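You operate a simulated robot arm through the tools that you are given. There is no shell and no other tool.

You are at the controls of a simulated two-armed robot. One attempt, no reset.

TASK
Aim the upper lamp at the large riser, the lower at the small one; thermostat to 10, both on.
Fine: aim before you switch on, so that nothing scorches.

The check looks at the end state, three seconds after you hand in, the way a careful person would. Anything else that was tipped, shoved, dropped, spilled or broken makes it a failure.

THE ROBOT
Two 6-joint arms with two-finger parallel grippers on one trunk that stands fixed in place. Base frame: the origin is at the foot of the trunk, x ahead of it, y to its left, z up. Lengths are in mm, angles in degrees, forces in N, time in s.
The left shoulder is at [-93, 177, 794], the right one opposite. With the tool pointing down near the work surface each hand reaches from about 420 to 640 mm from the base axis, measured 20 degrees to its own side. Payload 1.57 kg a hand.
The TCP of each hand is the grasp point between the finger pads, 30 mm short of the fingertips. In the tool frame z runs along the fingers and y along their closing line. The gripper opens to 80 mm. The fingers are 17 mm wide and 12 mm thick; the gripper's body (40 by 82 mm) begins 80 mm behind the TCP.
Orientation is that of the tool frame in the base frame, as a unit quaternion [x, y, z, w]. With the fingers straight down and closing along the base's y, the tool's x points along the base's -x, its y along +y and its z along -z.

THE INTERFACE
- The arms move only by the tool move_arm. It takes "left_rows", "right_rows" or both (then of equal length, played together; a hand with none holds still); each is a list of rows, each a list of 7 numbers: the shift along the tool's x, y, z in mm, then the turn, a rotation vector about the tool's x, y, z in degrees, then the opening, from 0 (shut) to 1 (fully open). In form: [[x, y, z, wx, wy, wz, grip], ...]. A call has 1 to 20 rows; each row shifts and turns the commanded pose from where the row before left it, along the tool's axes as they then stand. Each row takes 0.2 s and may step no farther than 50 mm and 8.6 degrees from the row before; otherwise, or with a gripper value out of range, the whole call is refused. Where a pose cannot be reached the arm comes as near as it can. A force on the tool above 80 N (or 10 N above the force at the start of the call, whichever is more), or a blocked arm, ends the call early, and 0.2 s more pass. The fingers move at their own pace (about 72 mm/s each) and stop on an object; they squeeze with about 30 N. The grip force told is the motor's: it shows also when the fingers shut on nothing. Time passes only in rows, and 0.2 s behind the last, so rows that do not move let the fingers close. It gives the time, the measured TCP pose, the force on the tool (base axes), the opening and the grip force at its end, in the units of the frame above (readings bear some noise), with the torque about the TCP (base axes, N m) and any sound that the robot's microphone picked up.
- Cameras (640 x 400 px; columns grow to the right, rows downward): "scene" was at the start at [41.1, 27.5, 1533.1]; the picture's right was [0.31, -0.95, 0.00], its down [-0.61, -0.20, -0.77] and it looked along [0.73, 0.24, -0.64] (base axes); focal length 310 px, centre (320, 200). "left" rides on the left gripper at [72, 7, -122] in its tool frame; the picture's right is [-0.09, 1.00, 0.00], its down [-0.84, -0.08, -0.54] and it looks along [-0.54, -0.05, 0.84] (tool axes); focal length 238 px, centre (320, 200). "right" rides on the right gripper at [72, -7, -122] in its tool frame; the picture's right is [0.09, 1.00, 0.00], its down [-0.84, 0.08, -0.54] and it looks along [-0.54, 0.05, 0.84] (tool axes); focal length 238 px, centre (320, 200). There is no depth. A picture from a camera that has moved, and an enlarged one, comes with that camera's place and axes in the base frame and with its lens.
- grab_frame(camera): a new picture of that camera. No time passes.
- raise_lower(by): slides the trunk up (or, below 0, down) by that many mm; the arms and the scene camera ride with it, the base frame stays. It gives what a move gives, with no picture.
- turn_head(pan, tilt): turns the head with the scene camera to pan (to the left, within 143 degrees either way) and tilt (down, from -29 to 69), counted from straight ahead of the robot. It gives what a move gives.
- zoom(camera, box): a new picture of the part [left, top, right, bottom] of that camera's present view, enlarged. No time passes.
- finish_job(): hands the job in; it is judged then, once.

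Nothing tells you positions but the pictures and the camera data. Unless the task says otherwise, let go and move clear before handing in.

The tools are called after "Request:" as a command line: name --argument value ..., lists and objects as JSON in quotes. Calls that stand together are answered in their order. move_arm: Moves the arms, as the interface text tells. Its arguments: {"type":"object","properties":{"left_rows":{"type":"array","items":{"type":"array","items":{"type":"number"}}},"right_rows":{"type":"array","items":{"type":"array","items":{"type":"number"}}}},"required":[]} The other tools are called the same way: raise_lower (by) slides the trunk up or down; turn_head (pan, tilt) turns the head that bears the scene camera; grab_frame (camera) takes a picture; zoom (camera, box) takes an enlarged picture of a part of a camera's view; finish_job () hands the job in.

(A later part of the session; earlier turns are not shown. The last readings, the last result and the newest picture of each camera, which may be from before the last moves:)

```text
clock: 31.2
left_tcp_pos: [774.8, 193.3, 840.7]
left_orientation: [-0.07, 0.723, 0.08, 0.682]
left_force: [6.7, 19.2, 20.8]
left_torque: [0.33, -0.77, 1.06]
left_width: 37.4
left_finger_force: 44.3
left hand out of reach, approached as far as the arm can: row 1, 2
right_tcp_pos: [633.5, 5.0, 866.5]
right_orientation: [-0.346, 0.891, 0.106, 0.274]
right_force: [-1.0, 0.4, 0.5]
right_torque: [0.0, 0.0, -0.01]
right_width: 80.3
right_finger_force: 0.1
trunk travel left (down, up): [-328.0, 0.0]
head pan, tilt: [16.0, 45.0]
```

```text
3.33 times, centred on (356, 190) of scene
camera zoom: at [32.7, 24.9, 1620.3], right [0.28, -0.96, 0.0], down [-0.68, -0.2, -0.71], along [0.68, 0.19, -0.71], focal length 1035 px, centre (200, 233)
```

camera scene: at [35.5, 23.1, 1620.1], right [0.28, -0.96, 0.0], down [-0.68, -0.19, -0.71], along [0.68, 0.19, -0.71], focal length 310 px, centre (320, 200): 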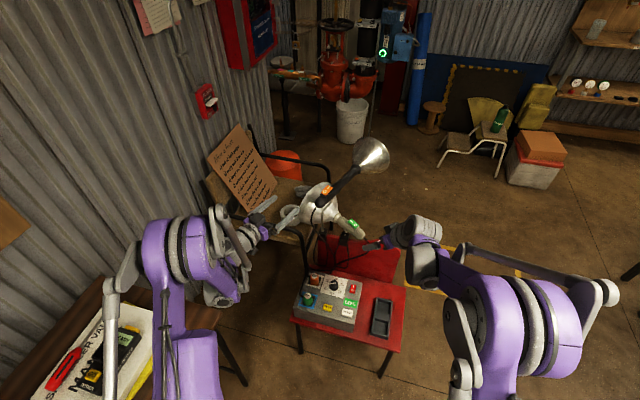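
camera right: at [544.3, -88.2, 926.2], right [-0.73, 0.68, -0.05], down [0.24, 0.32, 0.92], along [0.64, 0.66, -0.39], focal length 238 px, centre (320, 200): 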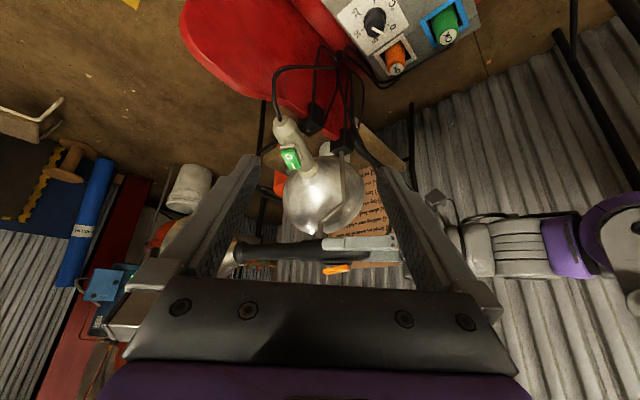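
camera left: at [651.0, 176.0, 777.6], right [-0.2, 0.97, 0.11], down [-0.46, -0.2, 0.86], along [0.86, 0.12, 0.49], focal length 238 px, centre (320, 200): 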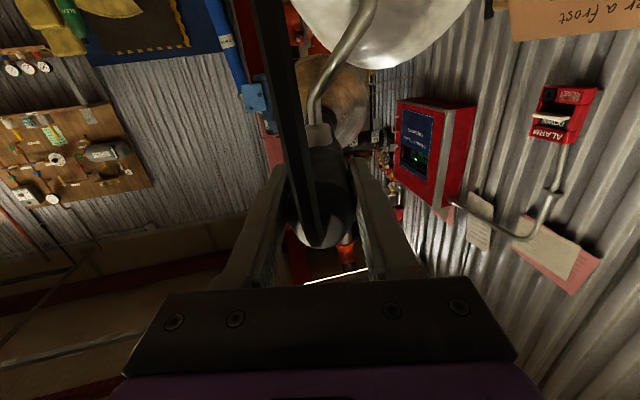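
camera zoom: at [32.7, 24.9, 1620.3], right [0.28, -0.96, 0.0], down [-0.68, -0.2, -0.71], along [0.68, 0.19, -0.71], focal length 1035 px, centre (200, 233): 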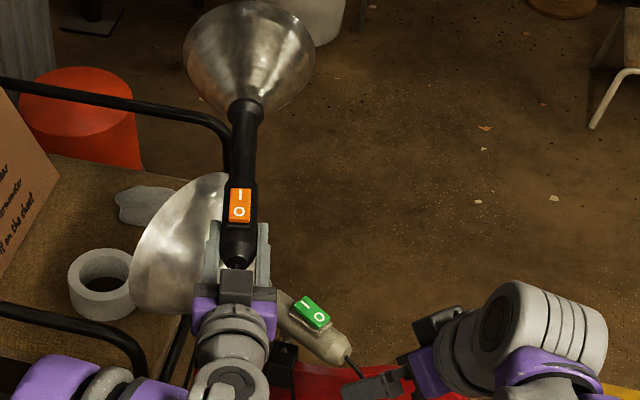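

Request:
move_arm --left_rows '[[-3, -1.0, 0, -1.2, 0, 0, 0.1], [-2, -1.1, 0, -1.4, 0, 0, 0.1], [0, 0, 0, 0, 0, 0, 0.1]]'

Request:
zoom --camera "scene" --box '[260, 130, 452, 250]'

Request:
zoom --camera "right" --box '[230, 190, 430, 315]'

```text
clock: 32.0
left_tcp_pos: [774.8, 191.0, 840.8]
left_orientation: [-0.085, 0.723, 0.094, 0.679]
left_force: [-9.2, 16.8, -16.8]
left_torque: [0.16, -0.53, 1.0]
left_width: 37.7
left_finger_force: 44.0
right_tcp_pos: [634.1, 5.8, 862.7]
right_orientation: [-0.346, 0.892, 0.106, 0.271]
right_force: [1.0, 0.0, 0.2]
right_torque: [-0.01, 0.02, 0.03]
right_width: 79.9
right_finger_force: 0.1
trunk travel left (down, up): [-328.0, 0.0]
head pan, tilt: [16.0, 45.0]
```

```text
3.33 times, centred on (356, 190) of scene
camera zoom: at [35.6, 26.1, 1619.6], right [0.28, -0.96, 0.0], down [-0.68, -0.2, -0.71], along [0.68, 0.19, -0.71], focal length 1035 px, centre (200, 233)
```

zoom: 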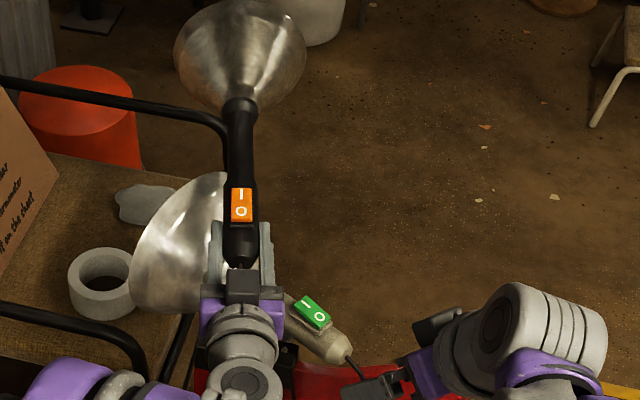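

```text
3.20 times, centred on (330, 252) of right
camera zoom: at [543.7, -86.5, 925.3], right [-0.73, 0.68, -0.05], down [0.24, 0.32, 0.92], along [0.64, 0.66, -0.4], focal length 763 px, centre (288, 32)
```

zoom: 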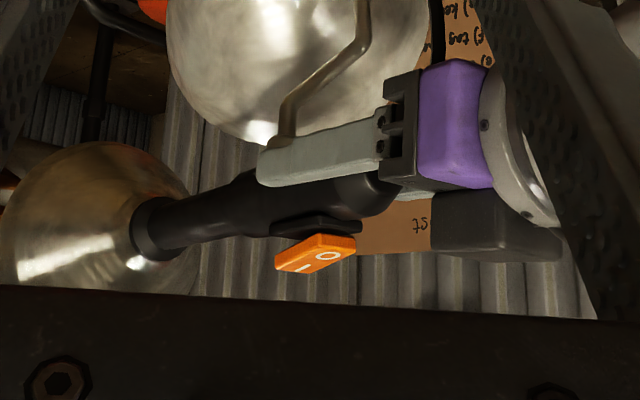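

The lamp now bears about 14.7°, on the large riser. I'll relax the residual force slightly, open the fingers and back straight out, then verify.

Request:
move_arm --left_rows '[[2, 0.8, 0, 0, 0, 0, 0.1], [0, 0, 0, 0, 0, 0, 0.45]]'

Request:
move_arm --left_rows '[[0, 0, 0, 0, 0, 0, 0.6], [0, 0, 0, 0, 0, 0, 0.8], [0, 0, 0, 0, 0, 0, 1], [0, 0, 0, 0, 0, 0, 1]]'

Request:
zoom --camera "scene" --box '[260, 130, 452, 250]'

Request:
zoom --camera "left" --box '[200, 80, 440, 230]'

```text
clock: 32.6
left_tcp_pos: [775.8, 191.7, 840.8]
left_orientation: [-0.085, 0.723, 0.094, 0.68]
left_force: [-13.0, 14.6, -13.6]
left_torque: [-0.6, 0.63, 1.08]
left_width: 37.5
left_finger_force: 43.6
right_tcp_pos: [634.1, 5.9, 865.2]
right_orientation: [-0.346, 0.892, 0.107, 0.273]
right_force: [0.5, -0.3, -0.9]
right_torque: [-0.02, 0.02, 0.0]
right_width: 80.0
right_finger_force: 0.0
trunk travel left (down, up): [-328.0, 0.0]
head pan, tilt: [16.0, 45.0]
```

```text
clock: 33.6
left_tcp_pos: [775.6, 190.1, 842.6]
left_orientation: [-0.084, 0.722, 0.095, 0.68]
left_force: [-0.1, -0.4, -0.1]
left_torque: [-0.01, 0.01, -0.01]
left_width: 79.9
left_finger_force: 0.0
right_tcp_pos: [635.3, 4.4, 865.4]
right_orientation: [-0.347, 0.891, 0.108, 0.272]
right_force: [-0.3, 0.3, 1.4]
right_torque: [0.0, -0.01, -0.03]
right_width: 80.3
right_finger_force: 0.0
trunk travel left (down, up): [-328.0, 0.0]
head pan, tilt: [16.0, 45.0]
```

```text
3.33 times, centred on (356, 190) of scene
camera zoom: at [34.8, 23.4, 1620.1], right [0.28, -0.96, 0.0], down [-0.68, -0.19, -0.71], along [0.68, 0.19, -0.71], focal length 1035 px, centre (200, 233)
```

zoom: 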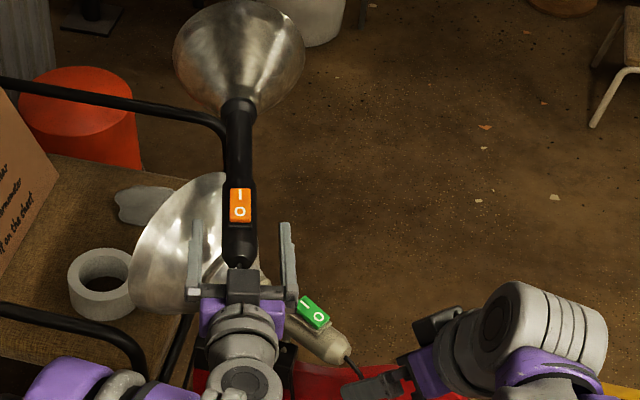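

```text
2.67 times, centred on (320, 155) of left
camera zoom: at [652.5, 167.2, 778.7], right [-0.24, 0.96, 0.11], down [-0.45, -0.22, 0.86], along [0.86, 0.16, 0.49], focal length 636 px, centre (320, 320)
```

zoom: 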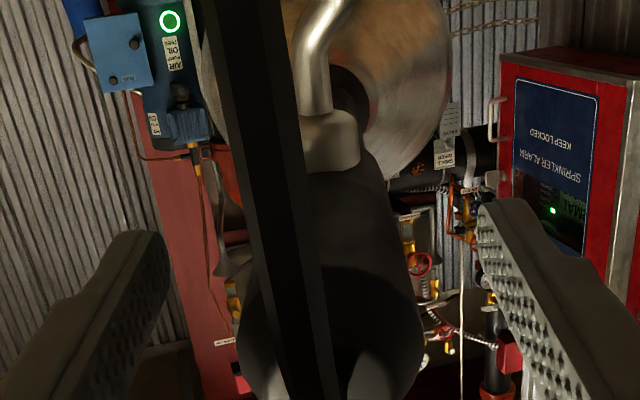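

Request:
move_arm --left_rows '[[0, 0, -35, 0, 0, 0, 1], [0, 0, -35, 0, 0, 0, 1], [0, 0, -35, 0, 0, 0, 1], [0, 0, -20, 0, 0, 0, 1]]'

Request:
grab_frame --camera "left"

Request:
zoom --camera "scene" --box '[260, 130, 452, 250]'

```text
clock: 34.6
left_tcp_pos: [655.5, 158.3, 851.3]
left_orientation: [-0.084, 0.723, 0.094, 0.68]
left_force: [0.1, 0.4, -0.3]
left_torque: [0.01, 0.01, 0.02]
left_width: 80.1
left_finger_force: 0.1
right_tcp_pos: [634.6, 4.8, 865.5]
right_orientation: [-0.346, 0.891, 0.107, 0.273]
right_force: [0.3, 0.8, -0.1]
right_torque: [0.0, 0.03, 0.0]
right_width: 80.0
right_finger_force: 0.0
trunk travel left (down, up): [-328.0, 0.0]
head pan, tilt: [16.0, 45.0]
```

```text
taken
camera left: at [532.5, 134.9, 787.7], right [-0.24, 0.96, 0.11], down [-0.45, -0.22, 0.87], along [0.86, 0.16, 0.49], focal length 238 px, centre (320, 200)
```

left: 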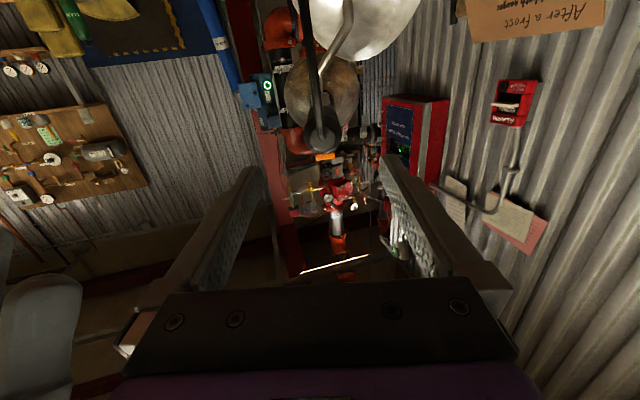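

```text
3.33 times, centred on (356, 190) of scene
camera zoom: at [34.7, 23.2, 1620.1], right [0.28, -0.96, 0.0], down [-0.68, -0.19, -0.71], along [0.68, 0.19, -0.71], focal length 1035 px, centre (200, 233)
```

zoom: 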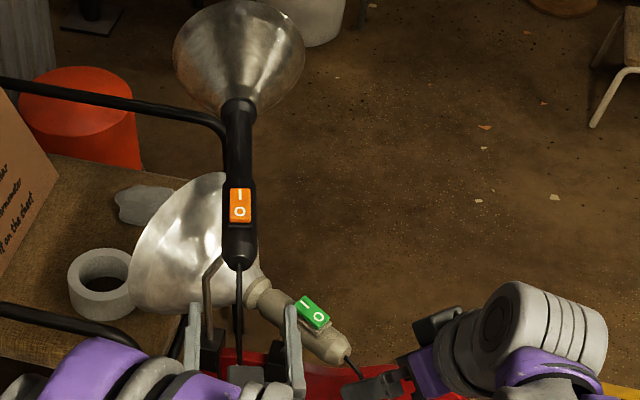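

Request:
zoom --camera "left" --box '[240, 60, 432, 180]'

Request:
zoom --camera "left" --box '[270, 140, 430, 240]'

```text
3.33 times, centred on (336, 120) of left
camera zoom: at [532.5, 134.9, 787.7], right [-0.24, 0.96, 0.11], down [-0.45, -0.22, 0.87], along [0.86, 0.16, 0.49], focal length 794 px, centre (267, 467)
```

zoom: 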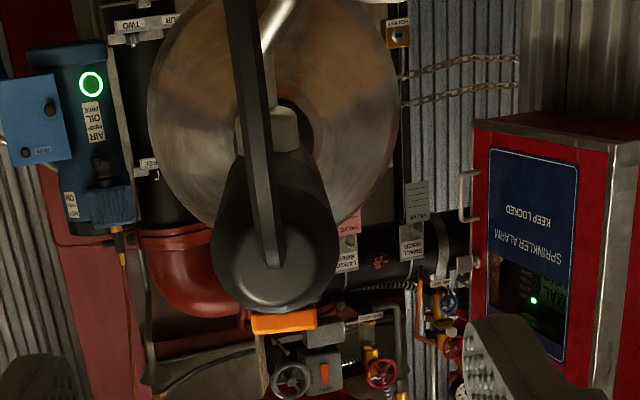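

```text
4.00 times, centred on (350, 190) of left
camera zoom: at [532.5, 134.9, 787.7], right [-0.24, 0.96, 0.11], down [-0.45, -0.22, 0.87], along [0.86, 0.16, 0.49], focal length 953 px, centre (200, 240)
```

zoom: 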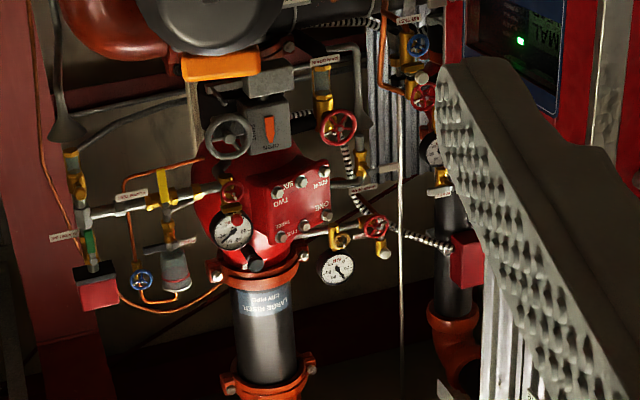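

The upper lamp is now squarely on the large riser as seen from behind it. Next I park the left hand up and back, pitch the right hand level toward the lower lamp, and check the picture.

Request:
move_arm --left_rows '[[-30, 20, -15, 0, 0, 0, 1], [-35, 20, -15, 0, 4, 0, 1], [-35, 20, -15, 0, 8, 0, 1], [-30, 15, -10, 0, 8, 0, 1], [0, 0, 0, 0, 8, 0, 1], [0, 0, 0, 0, 8, 0, 1], [0, 0, 0, 0, 8, 0, 1]]' --right_rows '[[0, 0, 0, 0, -8, 0, 1], [0, 0, 0, 0, -8, 0, 1], [0, 0, 0, 0, -8, 0, 1], [0, 0, 0, 0, -8, 0, 1], [0, 0, 0, 0, -8, 0, 1], [0, 0, 0, 0, -8, 0, 1], [0, 0, 0, 0, -8, 0, 1]]'

Request:
grab_frame --camera "right"

Request:
grab_frame --camera "scene"

```text
clock: 36.2
left_tcp_pos: [605.8, 218.0, 987.0]
left_orientation: [-0.115, 0.923, 0.062, 0.361]
left_force: [-0.5, 0.0, -0.5]
left_torque: [0.0, 0.01, 0.01]
left_width: 80.0
left_finger_force: 0.1
left hand out of reach, approached as far as the arm can: row 1
right_tcp_pos: [633.7, 3.2, 864.5]
right_orientation: [-0.255, 0.658, 0.257, 0.66]
right_force: [0.2, -0.4, 0.7]
right_torque: [0.0, 0.03, 0.04]
right_width: 80.1
right_finger_force: 0.1
trunk travel left (down, up): [-328.0, 0.0]
head pan, tilt: [16.0, 45.0]
```

```text
taken
camera right: at [548.4, -84.2, 793.0], right [-0.67, 0.74, -0.09], down [-0.45, -0.31, 0.84], along [0.59, 0.6, 0.54], focal length 238 px, centre (320, 200)
```

right: 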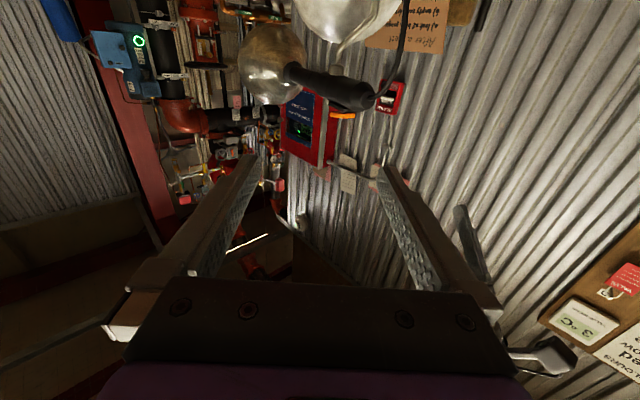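

```text
taken
camera scene: at [35.8, 22.9, 1620.1], right [0.28, -0.96, 0.0], down [-0.68, -0.19, -0.71], along [0.68, 0.19, -0.71], focal length 310 px, centre (320, 200)
```

scene: 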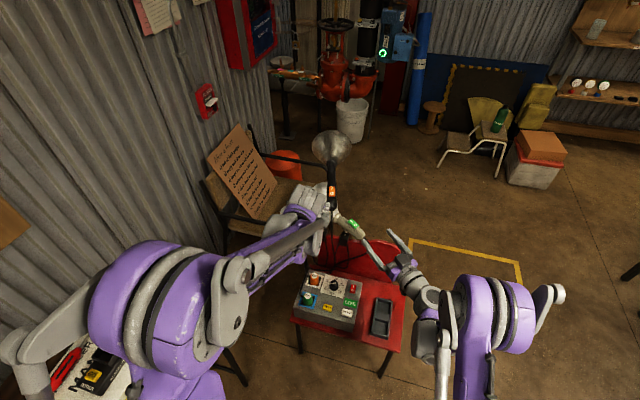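

The right hand is level at yaw 42.5°, well clear. I'll lower the trunk to its original height and bring the right hand down behind the lower lamp's handle.

Request:
raise_lower --by -90

Request:
move_arm --right_rows '[[30, 0, 0, 0, 0, 0, 1], [30, 0, 0, 0, 0, 0, 1], [30, 0, 10, 0, 0, 0, 1]]'

Request:
grab_frame --camera "right"

Request:
grab_frame --camera "scene"

Request:
grab_frame --camera "left"

```text
clock: 37.5
left_tcp_pos: [604.8, 218.7, 898.6]
left_orientation: [-0.113, 0.925, 0.057, 0.359]
left_force: [1.0, 0.3, 0.4]
left_torque: [0.01, 0.02, 0.0]
left_width: 80.3
left_finger_force: 0.1
right_tcp_pos: [635.3, 4.4, 776.0]
right_orientation: [-0.255, 0.659, 0.257, 0.659]
right_force: [0.2, -0.5, -0.1]
right_torque: [-0.03, -0.01, -0.01]
right_width: 80.0
right_finger_force: 0.1
trunk travel left (down, up): [-238.0, 90.0]
head pan, tilt: [16.0, 45.0]
```

```text
clock: 38.3
left_tcp_pos: [606.6, 218.2, 897.8]
left_orientation: [-0.113, 0.925, 0.056, 0.359]
left_force: [0.3, -0.1, 0.1]
left_torque: [-0.02, 0.02, 0.0]
left_width: 80.0
left_finger_force: 0.1
right_tcp_pos: [641.4, 9.9, 685.1]
right_orientation: [-0.254, 0.659, 0.257, 0.659]
right_force: [0.6, 1.2, -0.5]
right_torque: [-0.02, 0.01, -0.02]
right_width: 80.0
right_finger_force: 0.0
trunk travel left (down, up): [-238.0, 90.0]
head pan, tilt: [16.0, 45.0]
```

```text
taken
camera right: at [554.6, -77.4, 613.9], right [-0.67, 0.73, -0.09], down [-0.45, -0.31, 0.84], along [0.59, 0.6, 0.54], focal length 238 px, centre (320, 200)
```

right: 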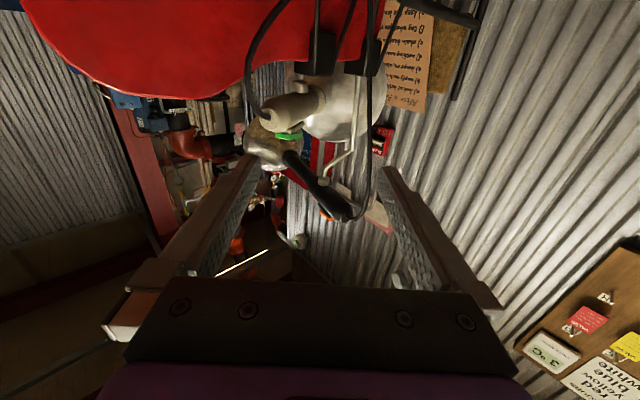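

```text
taken
camera scene: at [39.1, 23.2, 1525.3], right [0.28, -0.96, 0.0], down [-0.68, -0.19, -0.71], along [0.68, 0.19, -0.71], focal length 310 px, centre (320, 200)
```

scene: 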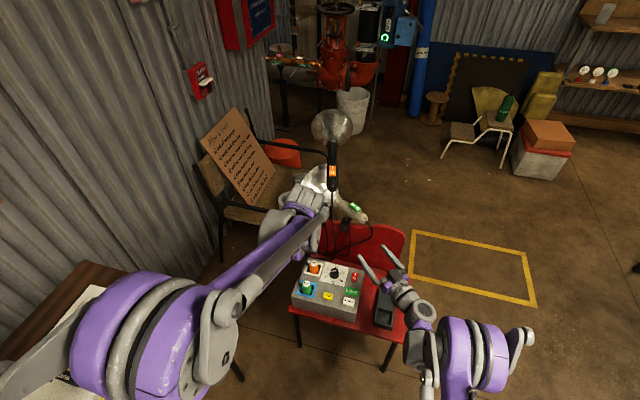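

```text
taken
camera left: at [472.7, 190.9, 940.0], right [-0.18, 0.98, 0.09], down [0.26, -0.03, 0.96], along [0.95, 0.2, -0.25], focal length 238 px, centre (320, 200)
```

left: 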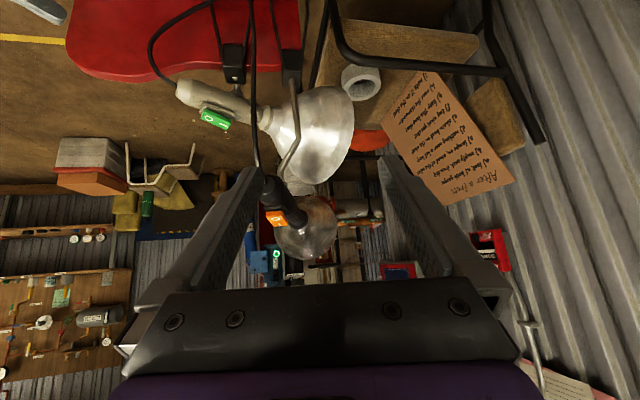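

Request:
zoom --camera "right" --box '[230, 60, 422, 180]'

Request:
zoom --camera "left" --box '[150, 50, 342, 170]'

Request:
zoom --camera "right" --box '[500, 220, 640, 400]'

Request:
zoom --camera "scene" --box '[300, 160, 428, 240]'

```text
3.33 times, centred on (326, 120) of right
camera zoom: at [554.6, -77.4, 613.9], right [-0.67, 0.73, -0.09], down [-0.45, -0.31, 0.84], along [0.59, 0.6, 0.54], focal length 794 px, centre (300, 467)
```

zoom: 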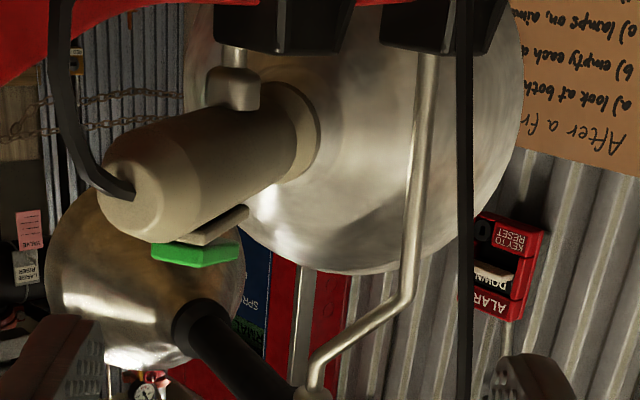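

```text
3.33 times, centred on (246, 110) of left
camera zoom: at [472.7, 190.9, 940.0], right [-0.18, 0.98, 0.09], down [0.26, -0.03, 0.96], along [0.95, 0.2, -0.25], focal length 794 px, centre (567, 500)
```

zoom: 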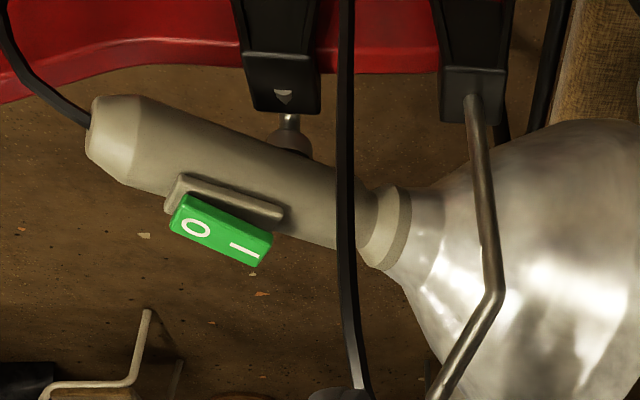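

```text
2.22 times, centred on (570, 310) of right
camera zoom: at [554.6, -77.4, 613.9], right [-0.67, 0.73, -0.09], down [-0.45, -0.31, 0.84], along [0.59, 0.6, 0.54], focal length 530 px, centre (-236, -44)
```

zoom: 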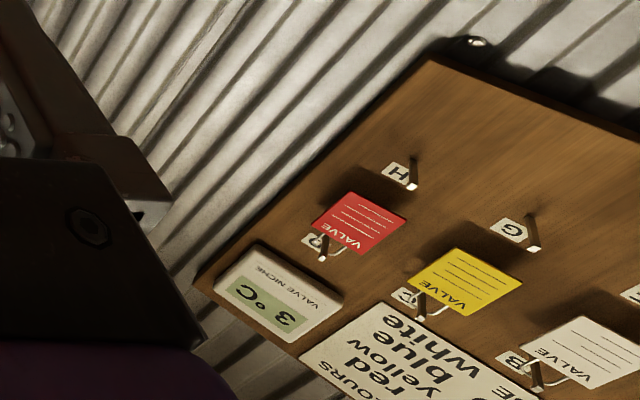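

```text
5.00 times, centred on (364, 200) of scene
camera zoom: at [39.1, 23.2, 1525.3], right [0.28, -0.96, 0.0], down [-0.68, -0.19, -0.71], along [0.68, 0.19, -0.71], focal length 1552 px, centre (100, 200)
```

zoom: 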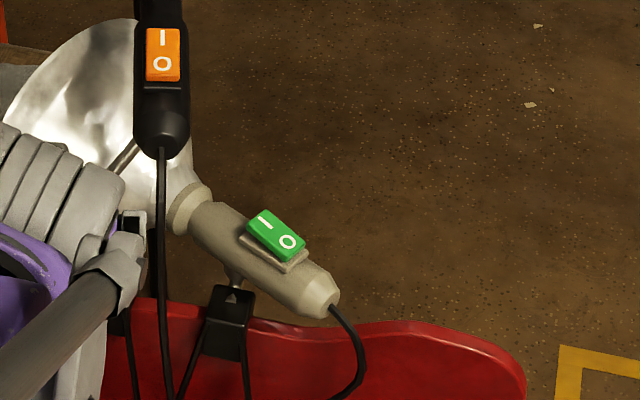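

Lower lamp: rear end at (790,67,684), swivel near (827,141), pointing about 65° now; it needs about 33°. I'll slide the right fork in along its own yaw, offset to the right so the handle fits between the fingers.

Request:
move_arm --right_rows '[[1, -24, 25, 0, 0, 0, 1], [0, -23.6, 30, 0, 0, 0, 1], [0, 0, 30, 0, 0, 0, 1]]'

Request:
zoom --camera "right" --box '[200, 40, 440, 190]'

Request:
zoom --camera "scene" --box '[300, 160, 460, 260]'

Request:
zoom --camera "left" --box '[110, 40, 350, 190]'

```text
clock: 39.1
left_tcp_pos: [603.7, 218.7, 897.6]
left_orientation: [-0.113, 0.925, 0.056, 0.359]
left_force: [1.0, 0.6, 1.0]
left_torque: [-0.03, -0.02, 0.0]
left_width: 80.0
left_finger_force: 0.1
right_tcp_pos: [736.6, 32.8, 684.2]
right_orientation: [-0.254, 0.659, 0.258, 0.659]
right_force: [-1.0, -0.3, -0.1]
right_torque: [0.04, 0.03, 0.03]
right_width: 80.1
right_finger_force: 0.1
trunk travel left (down, up): [-238.0, 90.0]
head pan, tilt: [16.0, 45.0]
```

```text
2.67 times, centred on (320, 115) of right
camera zoom: at [651.1, -55.0, 611.9], right [-0.67, 0.73, -0.09], down [-0.45, -0.31, 0.84], along [0.59, 0.6, 0.54], focal length 636 px, centre (320, 427)
```

zoom: 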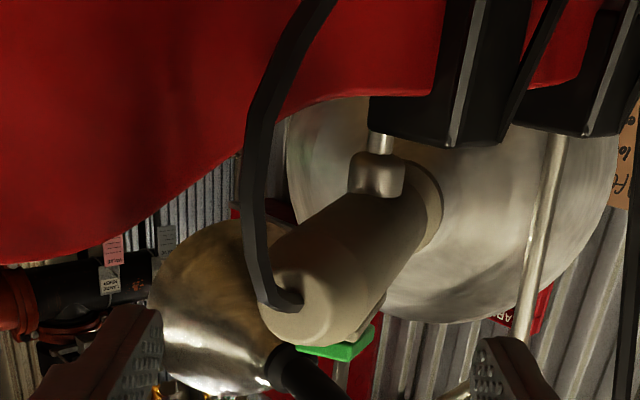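

```text
4.00 times, centred on (380, 210) of scene
camera zoom: at [38.7, 23.5, 1525.3], right [0.28, -0.96, 0.0], down [-0.68, -0.19, -0.71], along [0.68, 0.19, -0.71], focal length 1242 px, centre (80, 160)
```

zoom: 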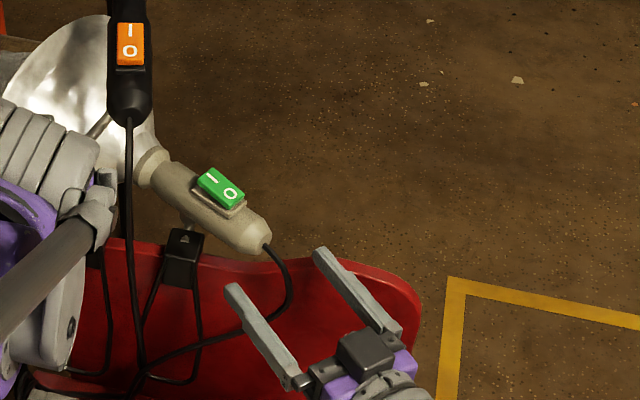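

```text
2.67 times, centred on (230, 115) of left
camera zoom: at [472.4, 191.1, 940.1], right [-0.18, 0.98, 0.08], down [0.26, -0.03, 0.96], along [0.95, 0.2, -0.25], focal length 636 px, centre (560, 427)
```

zoom: 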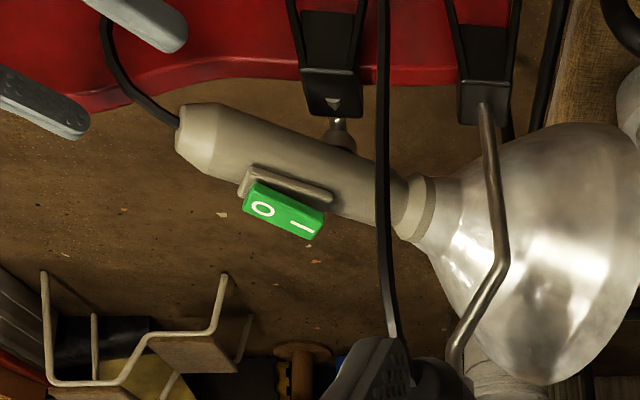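

Request:
move_arm --right_rows '[[0, 0, 30, 0, 0, 0, 1], [0, 0, 30, 0, 0, 0, 1], [0, 0, 26, 0, 0, 0, 1]]'

Request:
zoom --camera "right" --box '[200, 40, 440, 190]'

Request:
zoom --camera "scene" --box '[300, 160, 460, 260]'

Request:
zoom --camera "left" --box '[110, 40, 350, 190]'

```text
clock: 39.9
left_tcp_pos: [603.7, 220.1, 898.0]
left_orientation: [-0.114, 0.924, 0.056, 0.36]
left_force: [-0.4, -0.2, 0.0]
left_torque: [0.0, -0.01, -0.02]
left_width: 80.1
left_finger_force: 0.0
right_tcp_pos: [768.9, 86.2, 710.5]
right_orientation: [-0.256, 0.659, 0.256, 0.659]
right_force: [-0.1, 0.4, 0.1]
right_torque: [-0.01, 0.04, 0.02]
right_width: 79.7
right_finger_force: 0.1
right hand out of reach, approached as far as the arm can: row 1, 2, 3
trunk travel left (down, up): [-238.0, 90.0]
head pan, tilt: [16.0, 45.0]
```

```text
2.67 times, centred on (320, 115) of right
camera zoom: at [682.6, -2.5, 640.7], right [-0.67, 0.73, -0.09], down [-0.45, -0.31, 0.84], along [0.59, 0.6, 0.54], focal length 636 px, centre (320, 427)
```

zoom: 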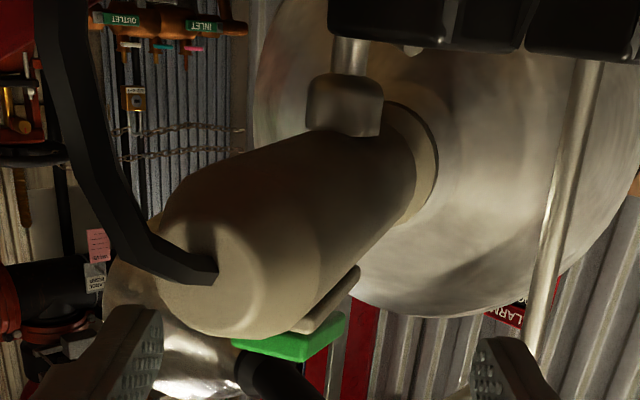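

```text
4.00 times, centred on (380, 210) of scene
camera zoom: at [38.4, 23.5, 1525.3], right [0.28, -0.96, 0.0], down [-0.68, -0.19, -0.71], along [0.68, 0.19, -0.71], focal length 1242 px, centre (80, 160)
```

zoom: 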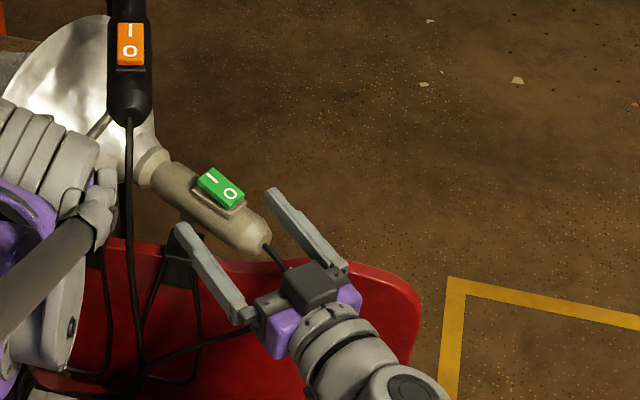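

```text
2.67 times, centred on (230, 115) of left
camera zoom: at [472.2, 191.1, 940.2], right [-0.18, 0.98, 0.08], down [0.26, -0.03, 0.96], along [0.95, 0.2, -0.25], focal length 636 px, centre (560, 427)
```

zoom: 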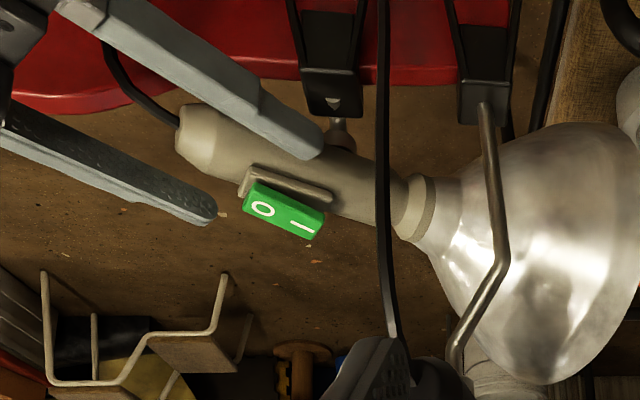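

The right arm ran out of reach at that yaw and rode up without touching anything. I'll back out and come in at a shallower yaw (25°) nearer the handle's rear, then use the right finger to swing the rear end round.

Request:
move_arm --right_rows '[[0, 0, -40, 0, 0, 0, 1], [0, 0, -40, 0, 0, 0, 1], [13, 0, 0, 8, 0, 0, 1], [13, 0, 0, 8, 0, 0, 1]]'

Request:
zoom --camera "right" --box '[200, 40, 440, 190]'

```text
clock: 40.9
left_tcp_pos: [604.1, 219.5, 897.8]
left_orientation: [-0.113, 0.925, 0.056, 0.359]
left_force: [-0.3, -0.1, -0.5]
left_torque: [-0.02, -0.01, 0.02]
left_width: 80.1
left_finger_force: 0.0
right_tcp_pos: [710.9, 29.9, 686.7]
right_orientation: [-0.16, 0.689, 0.162, 0.688]
right_force: [-0.6, -0.2, 0.3]
right_torque: [-0.03, 0.02, 0.02]
right_width: 80.0
right_finger_force: 0.0
trunk travel left (down, up): [-238.0, 90.0]
head pan, tilt: [16.0, 45.0]
```

```text
2.67 times, centred on (320, 115) of right
camera zoom: at [603.7, -30.1, 614.6], right [-0.44, 0.89, -0.09], down [-0.52, -0.17, 0.84], along [0.73, 0.42, 0.54], focal length 636 px, centre (320, 427)
```

zoom: 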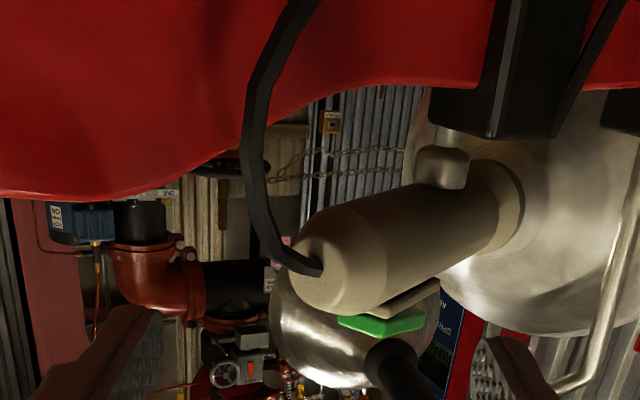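

Request:
move_arm --right_rows '[[2.5, 16.5, 20, 0, 0, 0, 1], [0, 0, 25, 0, 0, 0, 1], [0, 0, 20, 0, 0, 0, 1], [0, 0, 16, 0, 0, 0, 1]]'

Request:
zoom --camera "right" --box '[200, 40, 440, 190]'

Request:
zoom --camera "left" --box '[110, 40, 350, 190]'

Request:
zoom --camera "scene" --box '[300, 160, 460, 260]'

```text
clock: 41.9
left_tcp_pos: [604.9, 218.0, 897.5]
left_orientation: [-0.114, 0.924, 0.058, 0.36]
left_force: [0.0, 0.1, 1.3]
left_torque: [-0.02, -0.01, 0.0]
left_width: 80.0
left_finger_force: 0.0
right_tcp_pos: [769.6, 81.0, 688.0]
right_orientation: [-0.16, 0.69, 0.162, 0.687]
right_force: [0.0, 0.5, -0.2]
right_torque: [0.01, 0.02, -0.01]
right_width: 80.0
right_finger_force: 0.0
right hand out of reach, approached as far as the arm can: row 4
trunk travel left (down, up): [-238.0, 90.0]
head pan, tilt: [16.0, 45.0]
```

```text
2.67 times, centred on (320, 115) of right
camera zoom: at [663.3, 20.8, 617.7], right [-0.44, 0.89, -0.09], down [-0.52, -0.17, 0.84], along [0.73, 0.42, 0.54], focal length 636 px, centre (320, 427)
```

zoom: 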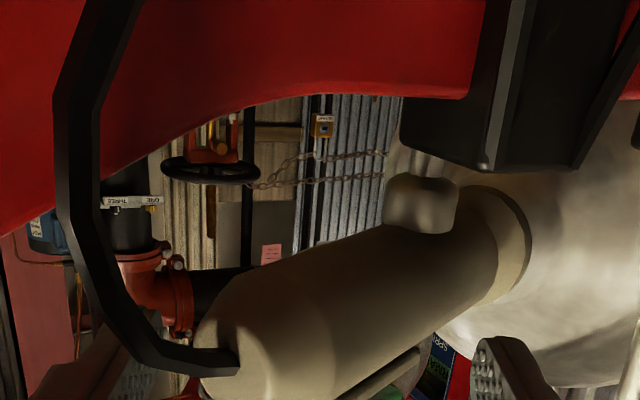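

```text
2.67 times, centred on (230, 115) of left
camera zoom: at [472.1, 190.8, 940.3], right [-0.18, 0.98, 0.08], down [0.26, -0.03, 0.96], along [0.95, 0.2, -0.25], focal length 636 px, centre (560, 427)
```

zoom: 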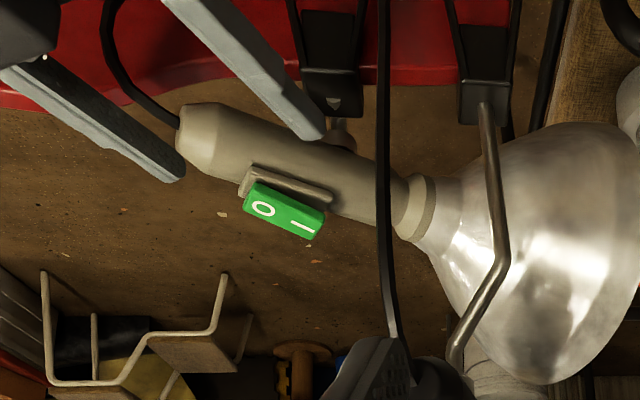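

```text
4.00 times, centred on (380, 210) of scene
camera zoom: at [38.2, 23.1, 1525.3], right [0.28, -0.96, 0.0], down [-0.68, -0.19, -0.71], along [0.68, 0.19, -0.71], focal length 1242 px, centre (80, 160)
```

zoom: 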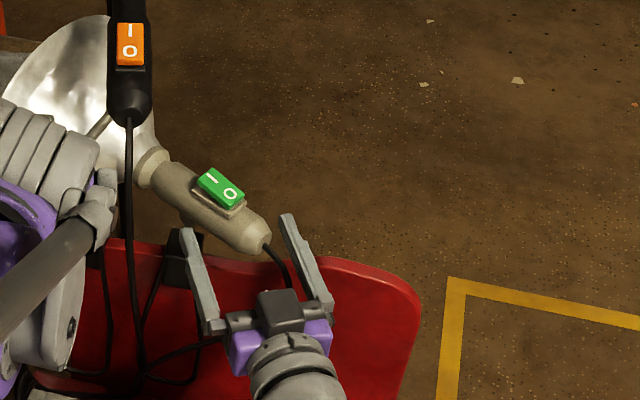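

Request:
move_arm --right_rows '[[0, 0, 0, 0, 0, 0, 0.8], [0, 0, 0, 0, 0, 0, 0.62], [2, 6, -5, -2.3, 0, 0, 0.6], [1, 6, -5, -2.3, 0, 0, 0.57], [0, 5.6, -5, -2.4, 0, 0, 0.54]]'

Request:
zoom --camera "right" --box '[200, 40, 440, 190]'

Request:
zoom --camera "left" --box '[110, 40, 350, 190]'

Request:
zoom --camera "scene" --box '[300, 160, 460, 260]'

```text
clock: 43.1
left_tcp_pos: [604.0, 218.8, 898.0]
left_orientation: [-0.113, 0.924, 0.056, 0.36]
left_force: [0.1, -0.6, 0.0]
left_torque: [0.0, 0.04, -0.03]
left_width: 80.1
left_finger_force: 0.1
right_tcp_pos: [749.3, 89.7, 687.0]
right_orientation: [-0.203, 0.677, 0.206, 0.677]
right_force: [1.8, -0.1, 0.7]
right_torque: [0.0, 0.01, 0.03]
right_width: 44.7
right_finger_force: 0.8
trunk travel left (down, up): [-238.0, 90.0]
head pan, tilt: [16.0, 45.0]
```

```text
2.67 times, centred on (320, 115) of right
camera zoom: at [650.6, 16.5, 615.2], right [-0.55, 0.83, -0.09], down [-0.49, -0.24, 0.84], along [0.67, 0.5, 0.54], focal length 636 px, centre (320, 427)
```

zoom: 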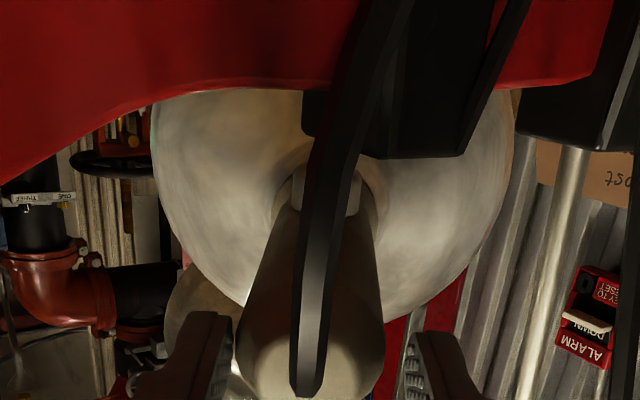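

```text
2.67 times, centred on (230, 115) of left
camera zoom: at [472.2, 190.8, 940.2], right [-0.18, 0.98, 0.09], down [0.26, -0.03, 0.96], along [0.95, 0.2, -0.25], focal length 636 px, centre (560, 427)
```

zoom: 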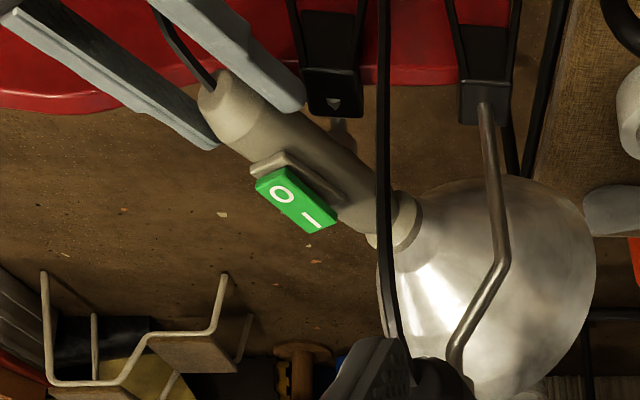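

```text
4.00 times, centred on (380, 210) of scene
camera zoom: at [38.4, 23.0, 1525.3], right [0.28, -0.96, 0.0], down [-0.68, -0.19, -0.71], along [0.68, 0.19, -0.71], focal length 1242 px, centre (80, 160)
```

zoom: 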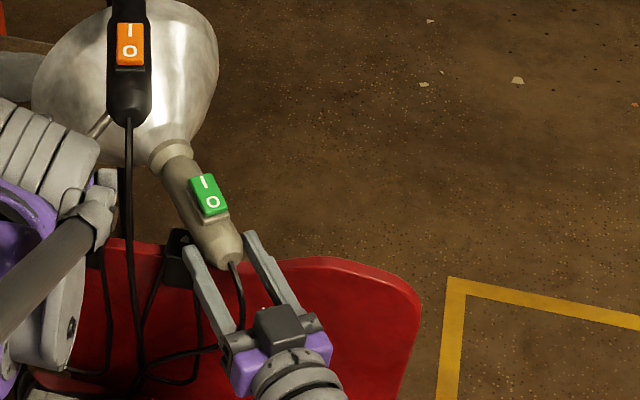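

The lower lamp swung round nicely and is nearly in line. I'll close the right hand on the rear end and measure its bearing.

Request:
move_arm --right_rows '[[2, 0, 4, 0, 0, 0, 0.4], [0, 0, 0, 0, 0, 0, 0.3], [0, 0, 0, 0, 0, 0, 0.2], [0, 0, 0, 0, 0, 0, 0.2]]'

Request:
zoom --camera "right" --box '[200, 40, 440, 190]'

Request:
zoom --camera "left" --box '[150, 40, 342, 160]'

Request:
zoom --camera "scene" --box '[300, 150, 428, 230]'

```text
clock: 44.1
left_tcp_pos: [603.6, 218.2, 898.9]
left_orientation: [-0.113, 0.924, 0.056, 0.361]
left_force: [-0.1, -0.3, 0.3]
left_torque: [0.0, 0.01, 0.0]
left_width: 80.0
left_finger_force: 0.1
right_tcp_pos: [753.2, 90.3, 686.7]
right_orientation: [-0.203, 0.677, 0.206, 0.677]
right_force: [-8.6, -9.4, 2.4]
right_torque: [0.09, -0.07, -0.28]
right_width: 37.4
right_finger_force: 43.2
trunk travel left (down, up): [-238.0, 90.0]
head pan, tilt: [16.0, 45.0]
```

```text
2.67 times, centred on (320, 115) of right
camera zoom: at [652.7, 18.1, 613.3], right [-0.55, 0.83, -0.09], down [-0.49, -0.24, 0.84], along [0.67, 0.5, 0.54], focal length 636 px, centre (320, 427)
```

zoom: 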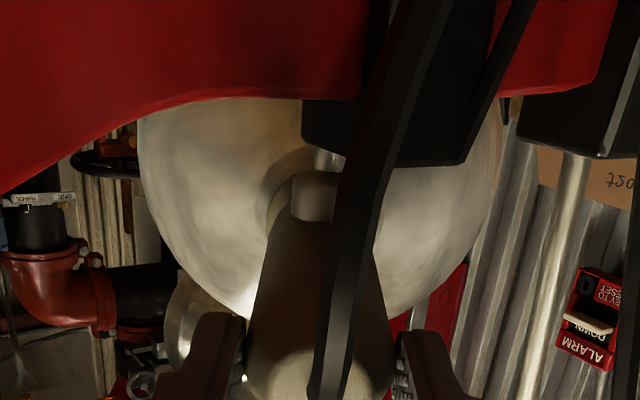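

```text
3.33 times, centred on (246, 100) of left
camera zoom: at [471.4, 190.3, 940.7], right [-0.18, 0.98, 0.09], down [0.26, -0.03, 0.96], along [0.95, 0.2, -0.25], focal length 794 px, centre (567, 533)
```

zoom: 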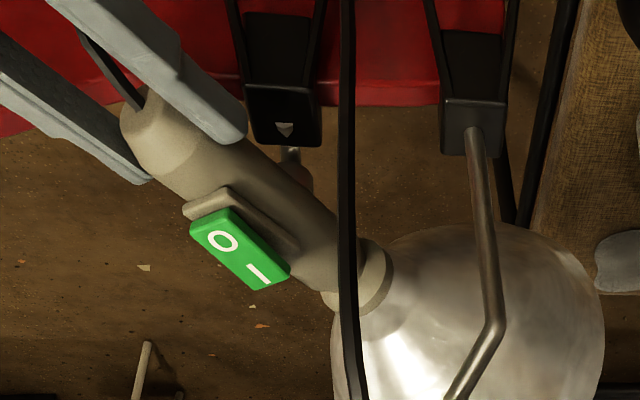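

```text
5.00 times, centred on (364, 190) of scene
camera zoom: at [37.1, 22.3, 1525.3], right [0.28, -0.96, 0.0], down [-0.68, -0.19, -0.71], along [0.68, 0.2, -0.71], focal length 1552 px, centre (100, 250)
```

zoom: 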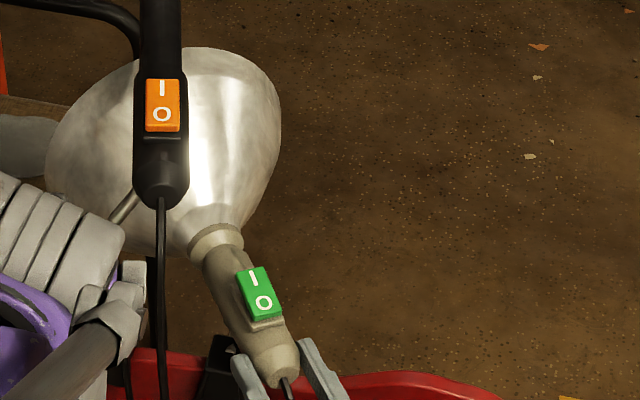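

The lower lamp is aligned with the right hand at 33.6°, which matches the small riser's bearing (about 33.3°). I'll release gently, back out and verify.

Request:
move_arm --right_rows '[[0, 0, -1, 0, 0, 0, 0.45], [0, 0, 0, 0, 0, 0, 0.6], [0, 0, 0, 0, 0, 0, 0.8], [0, 0, 0, 0, 0, 0, 1], [0, 0, 0, 0, 0, 0, 1]]'

Request:
zoom --camera "right" --box '[200, 40, 440, 190]'

Request:
move_arm --right_rows '[[0, 0, -35, 0, 0, 0, 1], [0, 0, -40, 0, 0, 0, 1], [0, 0, -40, 0, 0, 0, 1]]'

Request:
grab_frame --camera "right"

Request:
zoom --camera "scene" --box '[270, 110, 430, 210]'

```text
clock: 45.3
left_tcp_pos: [603.5, 217.8, 897.0]
left_orientation: [-0.113, 0.925, 0.057, 0.359]
left_force: [0.3, 0.1, -0.1]
left_torque: [-0.01, 0.02, 0.03]
left_width: 80.1
left_finger_force: 0.0
right_tcp_pos: [751.9, 90.4, 684.6]
right_orientation: [-0.203, 0.677, 0.205, 0.677]
right_force: [-0.6, 0.5, 0.9]
right_torque: [-0.01, 0.01, 0.0]
right_width: 80.3
right_finger_force: 0.1
trunk travel left (down, up): [-238.0, 90.0]
head pan, tilt: [16.0, 45.0]
```

```text
2.67 times, centred on (320, 115) of right
camera zoom: at [652.6, 18.0, 612.9], right [-0.55, 0.83, -0.09], down [-0.49, -0.24, 0.84], along [0.67, 0.5, 0.54], focal length 636 px, centre (320, 427)
```

zoom: 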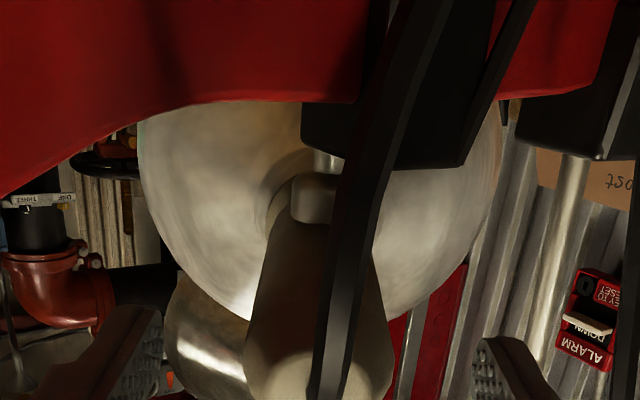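

```text
clock: 46.1
left_tcp_pos: [603.9, 217.8, 899.2]
left_orientation: [-0.114, 0.924, 0.057, 0.36]
left_force: [0.5, -0.3, -0.4]
left_torque: [0.0, 0.02, 0.02]
left_width: 80.0
left_finger_force: 0.1
right_tcp_pos: [656.8, 27.3, 684.1]
right_orientation: [-0.202, 0.677, 0.206, 0.677]
right_force: [0.6, -0.7, 0.3]
right_torque: [-0.01, 0.03, 0.01]
right_width: 80.0
right_finger_force: 0.1
trunk travel left (down, up): [-238.0, 90.0]
head pan, tilt: [16.0, 45.0]
```

```text
taken
camera right: at [557.7, -45.5, 612.8], right [-0.55, 0.83, -0.09], down [-0.49, -0.24, 0.84], along [0.67, 0.5, 0.54], focal length 238 px, centre (320, 200)
```

right: 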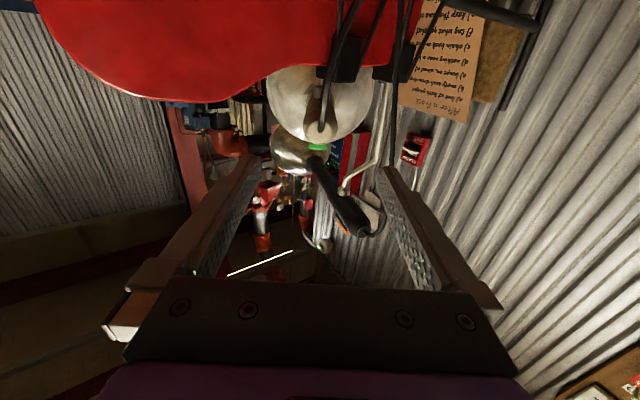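

```text
4.00 times, centred on (350, 160) of scene
camera zoom: at [37.9, 22.9, 1525.3], right [0.28, -0.96, 0.0], down [-0.68, -0.19, -0.71], along [0.68, 0.2, -0.71], focal length 1242 px, centre (200, 360)
```

zoom: 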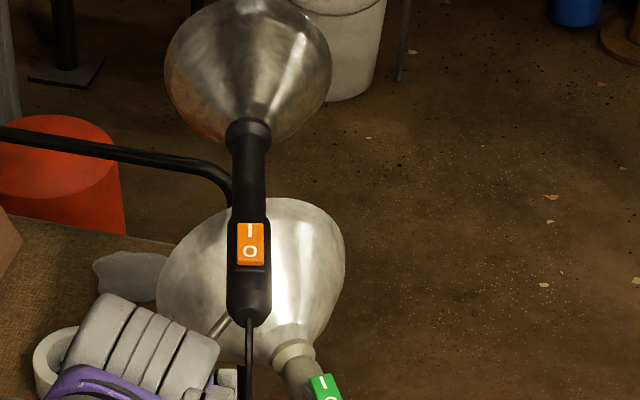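

Request:
zoom --camera "right" --box '[240, 110, 400, 260]'

Request:
zoom --camera "right" --box '[240, 60, 400, 160]'

```text
2.67 times, centred on (320, 185) of right
camera zoom: at [557.7, -45.5, 612.8], right [-0.55, 0.83, -0.09], down [-0.49, -0.24, 0.84], along [0.67, 0.5, 0.54], focal length 636 px, centre (320, 240)
```

zoom: 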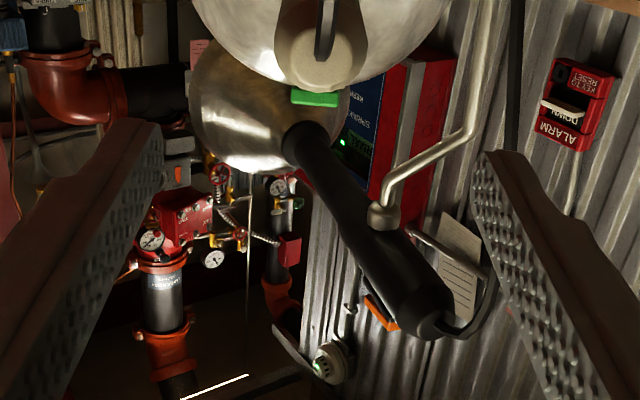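

```text
4.00 times, centred on (320, 110) of right
camera zoom: at [557.7, -45.5, 612.8], right [-0.55, 0.83, -0.09], down [-0.49, -0.24, 0.84], along [0.67, 0.5, 0.54], focal length 953 px, centre (320, 560)
```

zoom: 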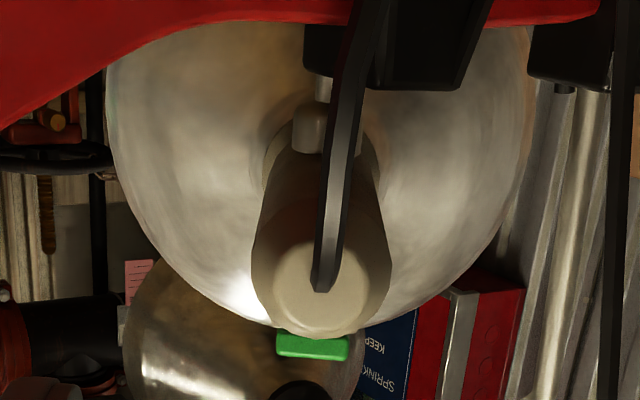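

Re-triangulating with the low camera puts both risers near x≈2240 (large y≈574, small y≈1030), so bearings are 14.6° for the upper and about 32.2° for the lower lamp. I'll trim the lower lamp by -1.4°.

Request:
move_arm --right_rows '[[0, 0, 0, 1.4, 0, 0, 1], [0, 4.5, 35, 0, 0, 0, 1], [0, 0, 40, 0, 0, 0, 1], [0, 0, 39, 0, 0, 0, 1], [0, 0, 0, 0, 0, 0, 0.7], [0, 0, 0, 0, 0, 0, 0.5], [0, 0, 0, 0, 0, 0, 0.3], [0, 0, 0, 0, 0, 0, 0.2], [0, 0, 0, 0, 0, 0, 0.2]]'

Request:
zoom --camera "right" --box '[200, 40, 440, 190]'

```text
clock: 48.1
left_tcp_pos: [604.5, 218.5, 897.8]
left_orientation: [-0.113, 0.924, 0.057, 0.361]
left_force: [-0.1, -0.8, -0.4]
left_torque: [-0.01, 0.03, -0.02]
left_width: 80.0
left_finger_force: 0.1
right_tcp_pos: [749.6, 91.7, 685.2]
right_orientation: [-0.194, 0.68, 0.196, 0.68]
right_force: [3.7, 1.8, 2.0]
right_torque: [0.02, -0.03, -0.23]
right_width: 37.1
right_finger_force: 43.5
trunk travel left (down, up): [-238.0, 90.0]
head pan, tilt: [16.0, 45.0]
```

```text
2.67 times, centred on (320, 115) of right
camera zoom: at [649.0, 21.6, 613.0], right [-0.53, 0.84, -0.09], down [-0.5, -0.22, 0.84], along [0.69, 0.49, 0.54], focal length 636 px, centre (320, 427)
```

zoom: 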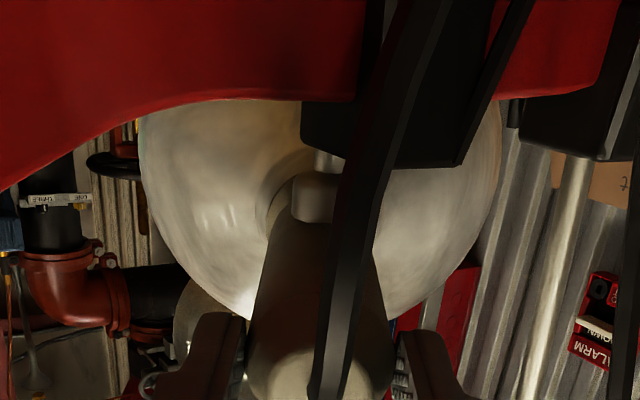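

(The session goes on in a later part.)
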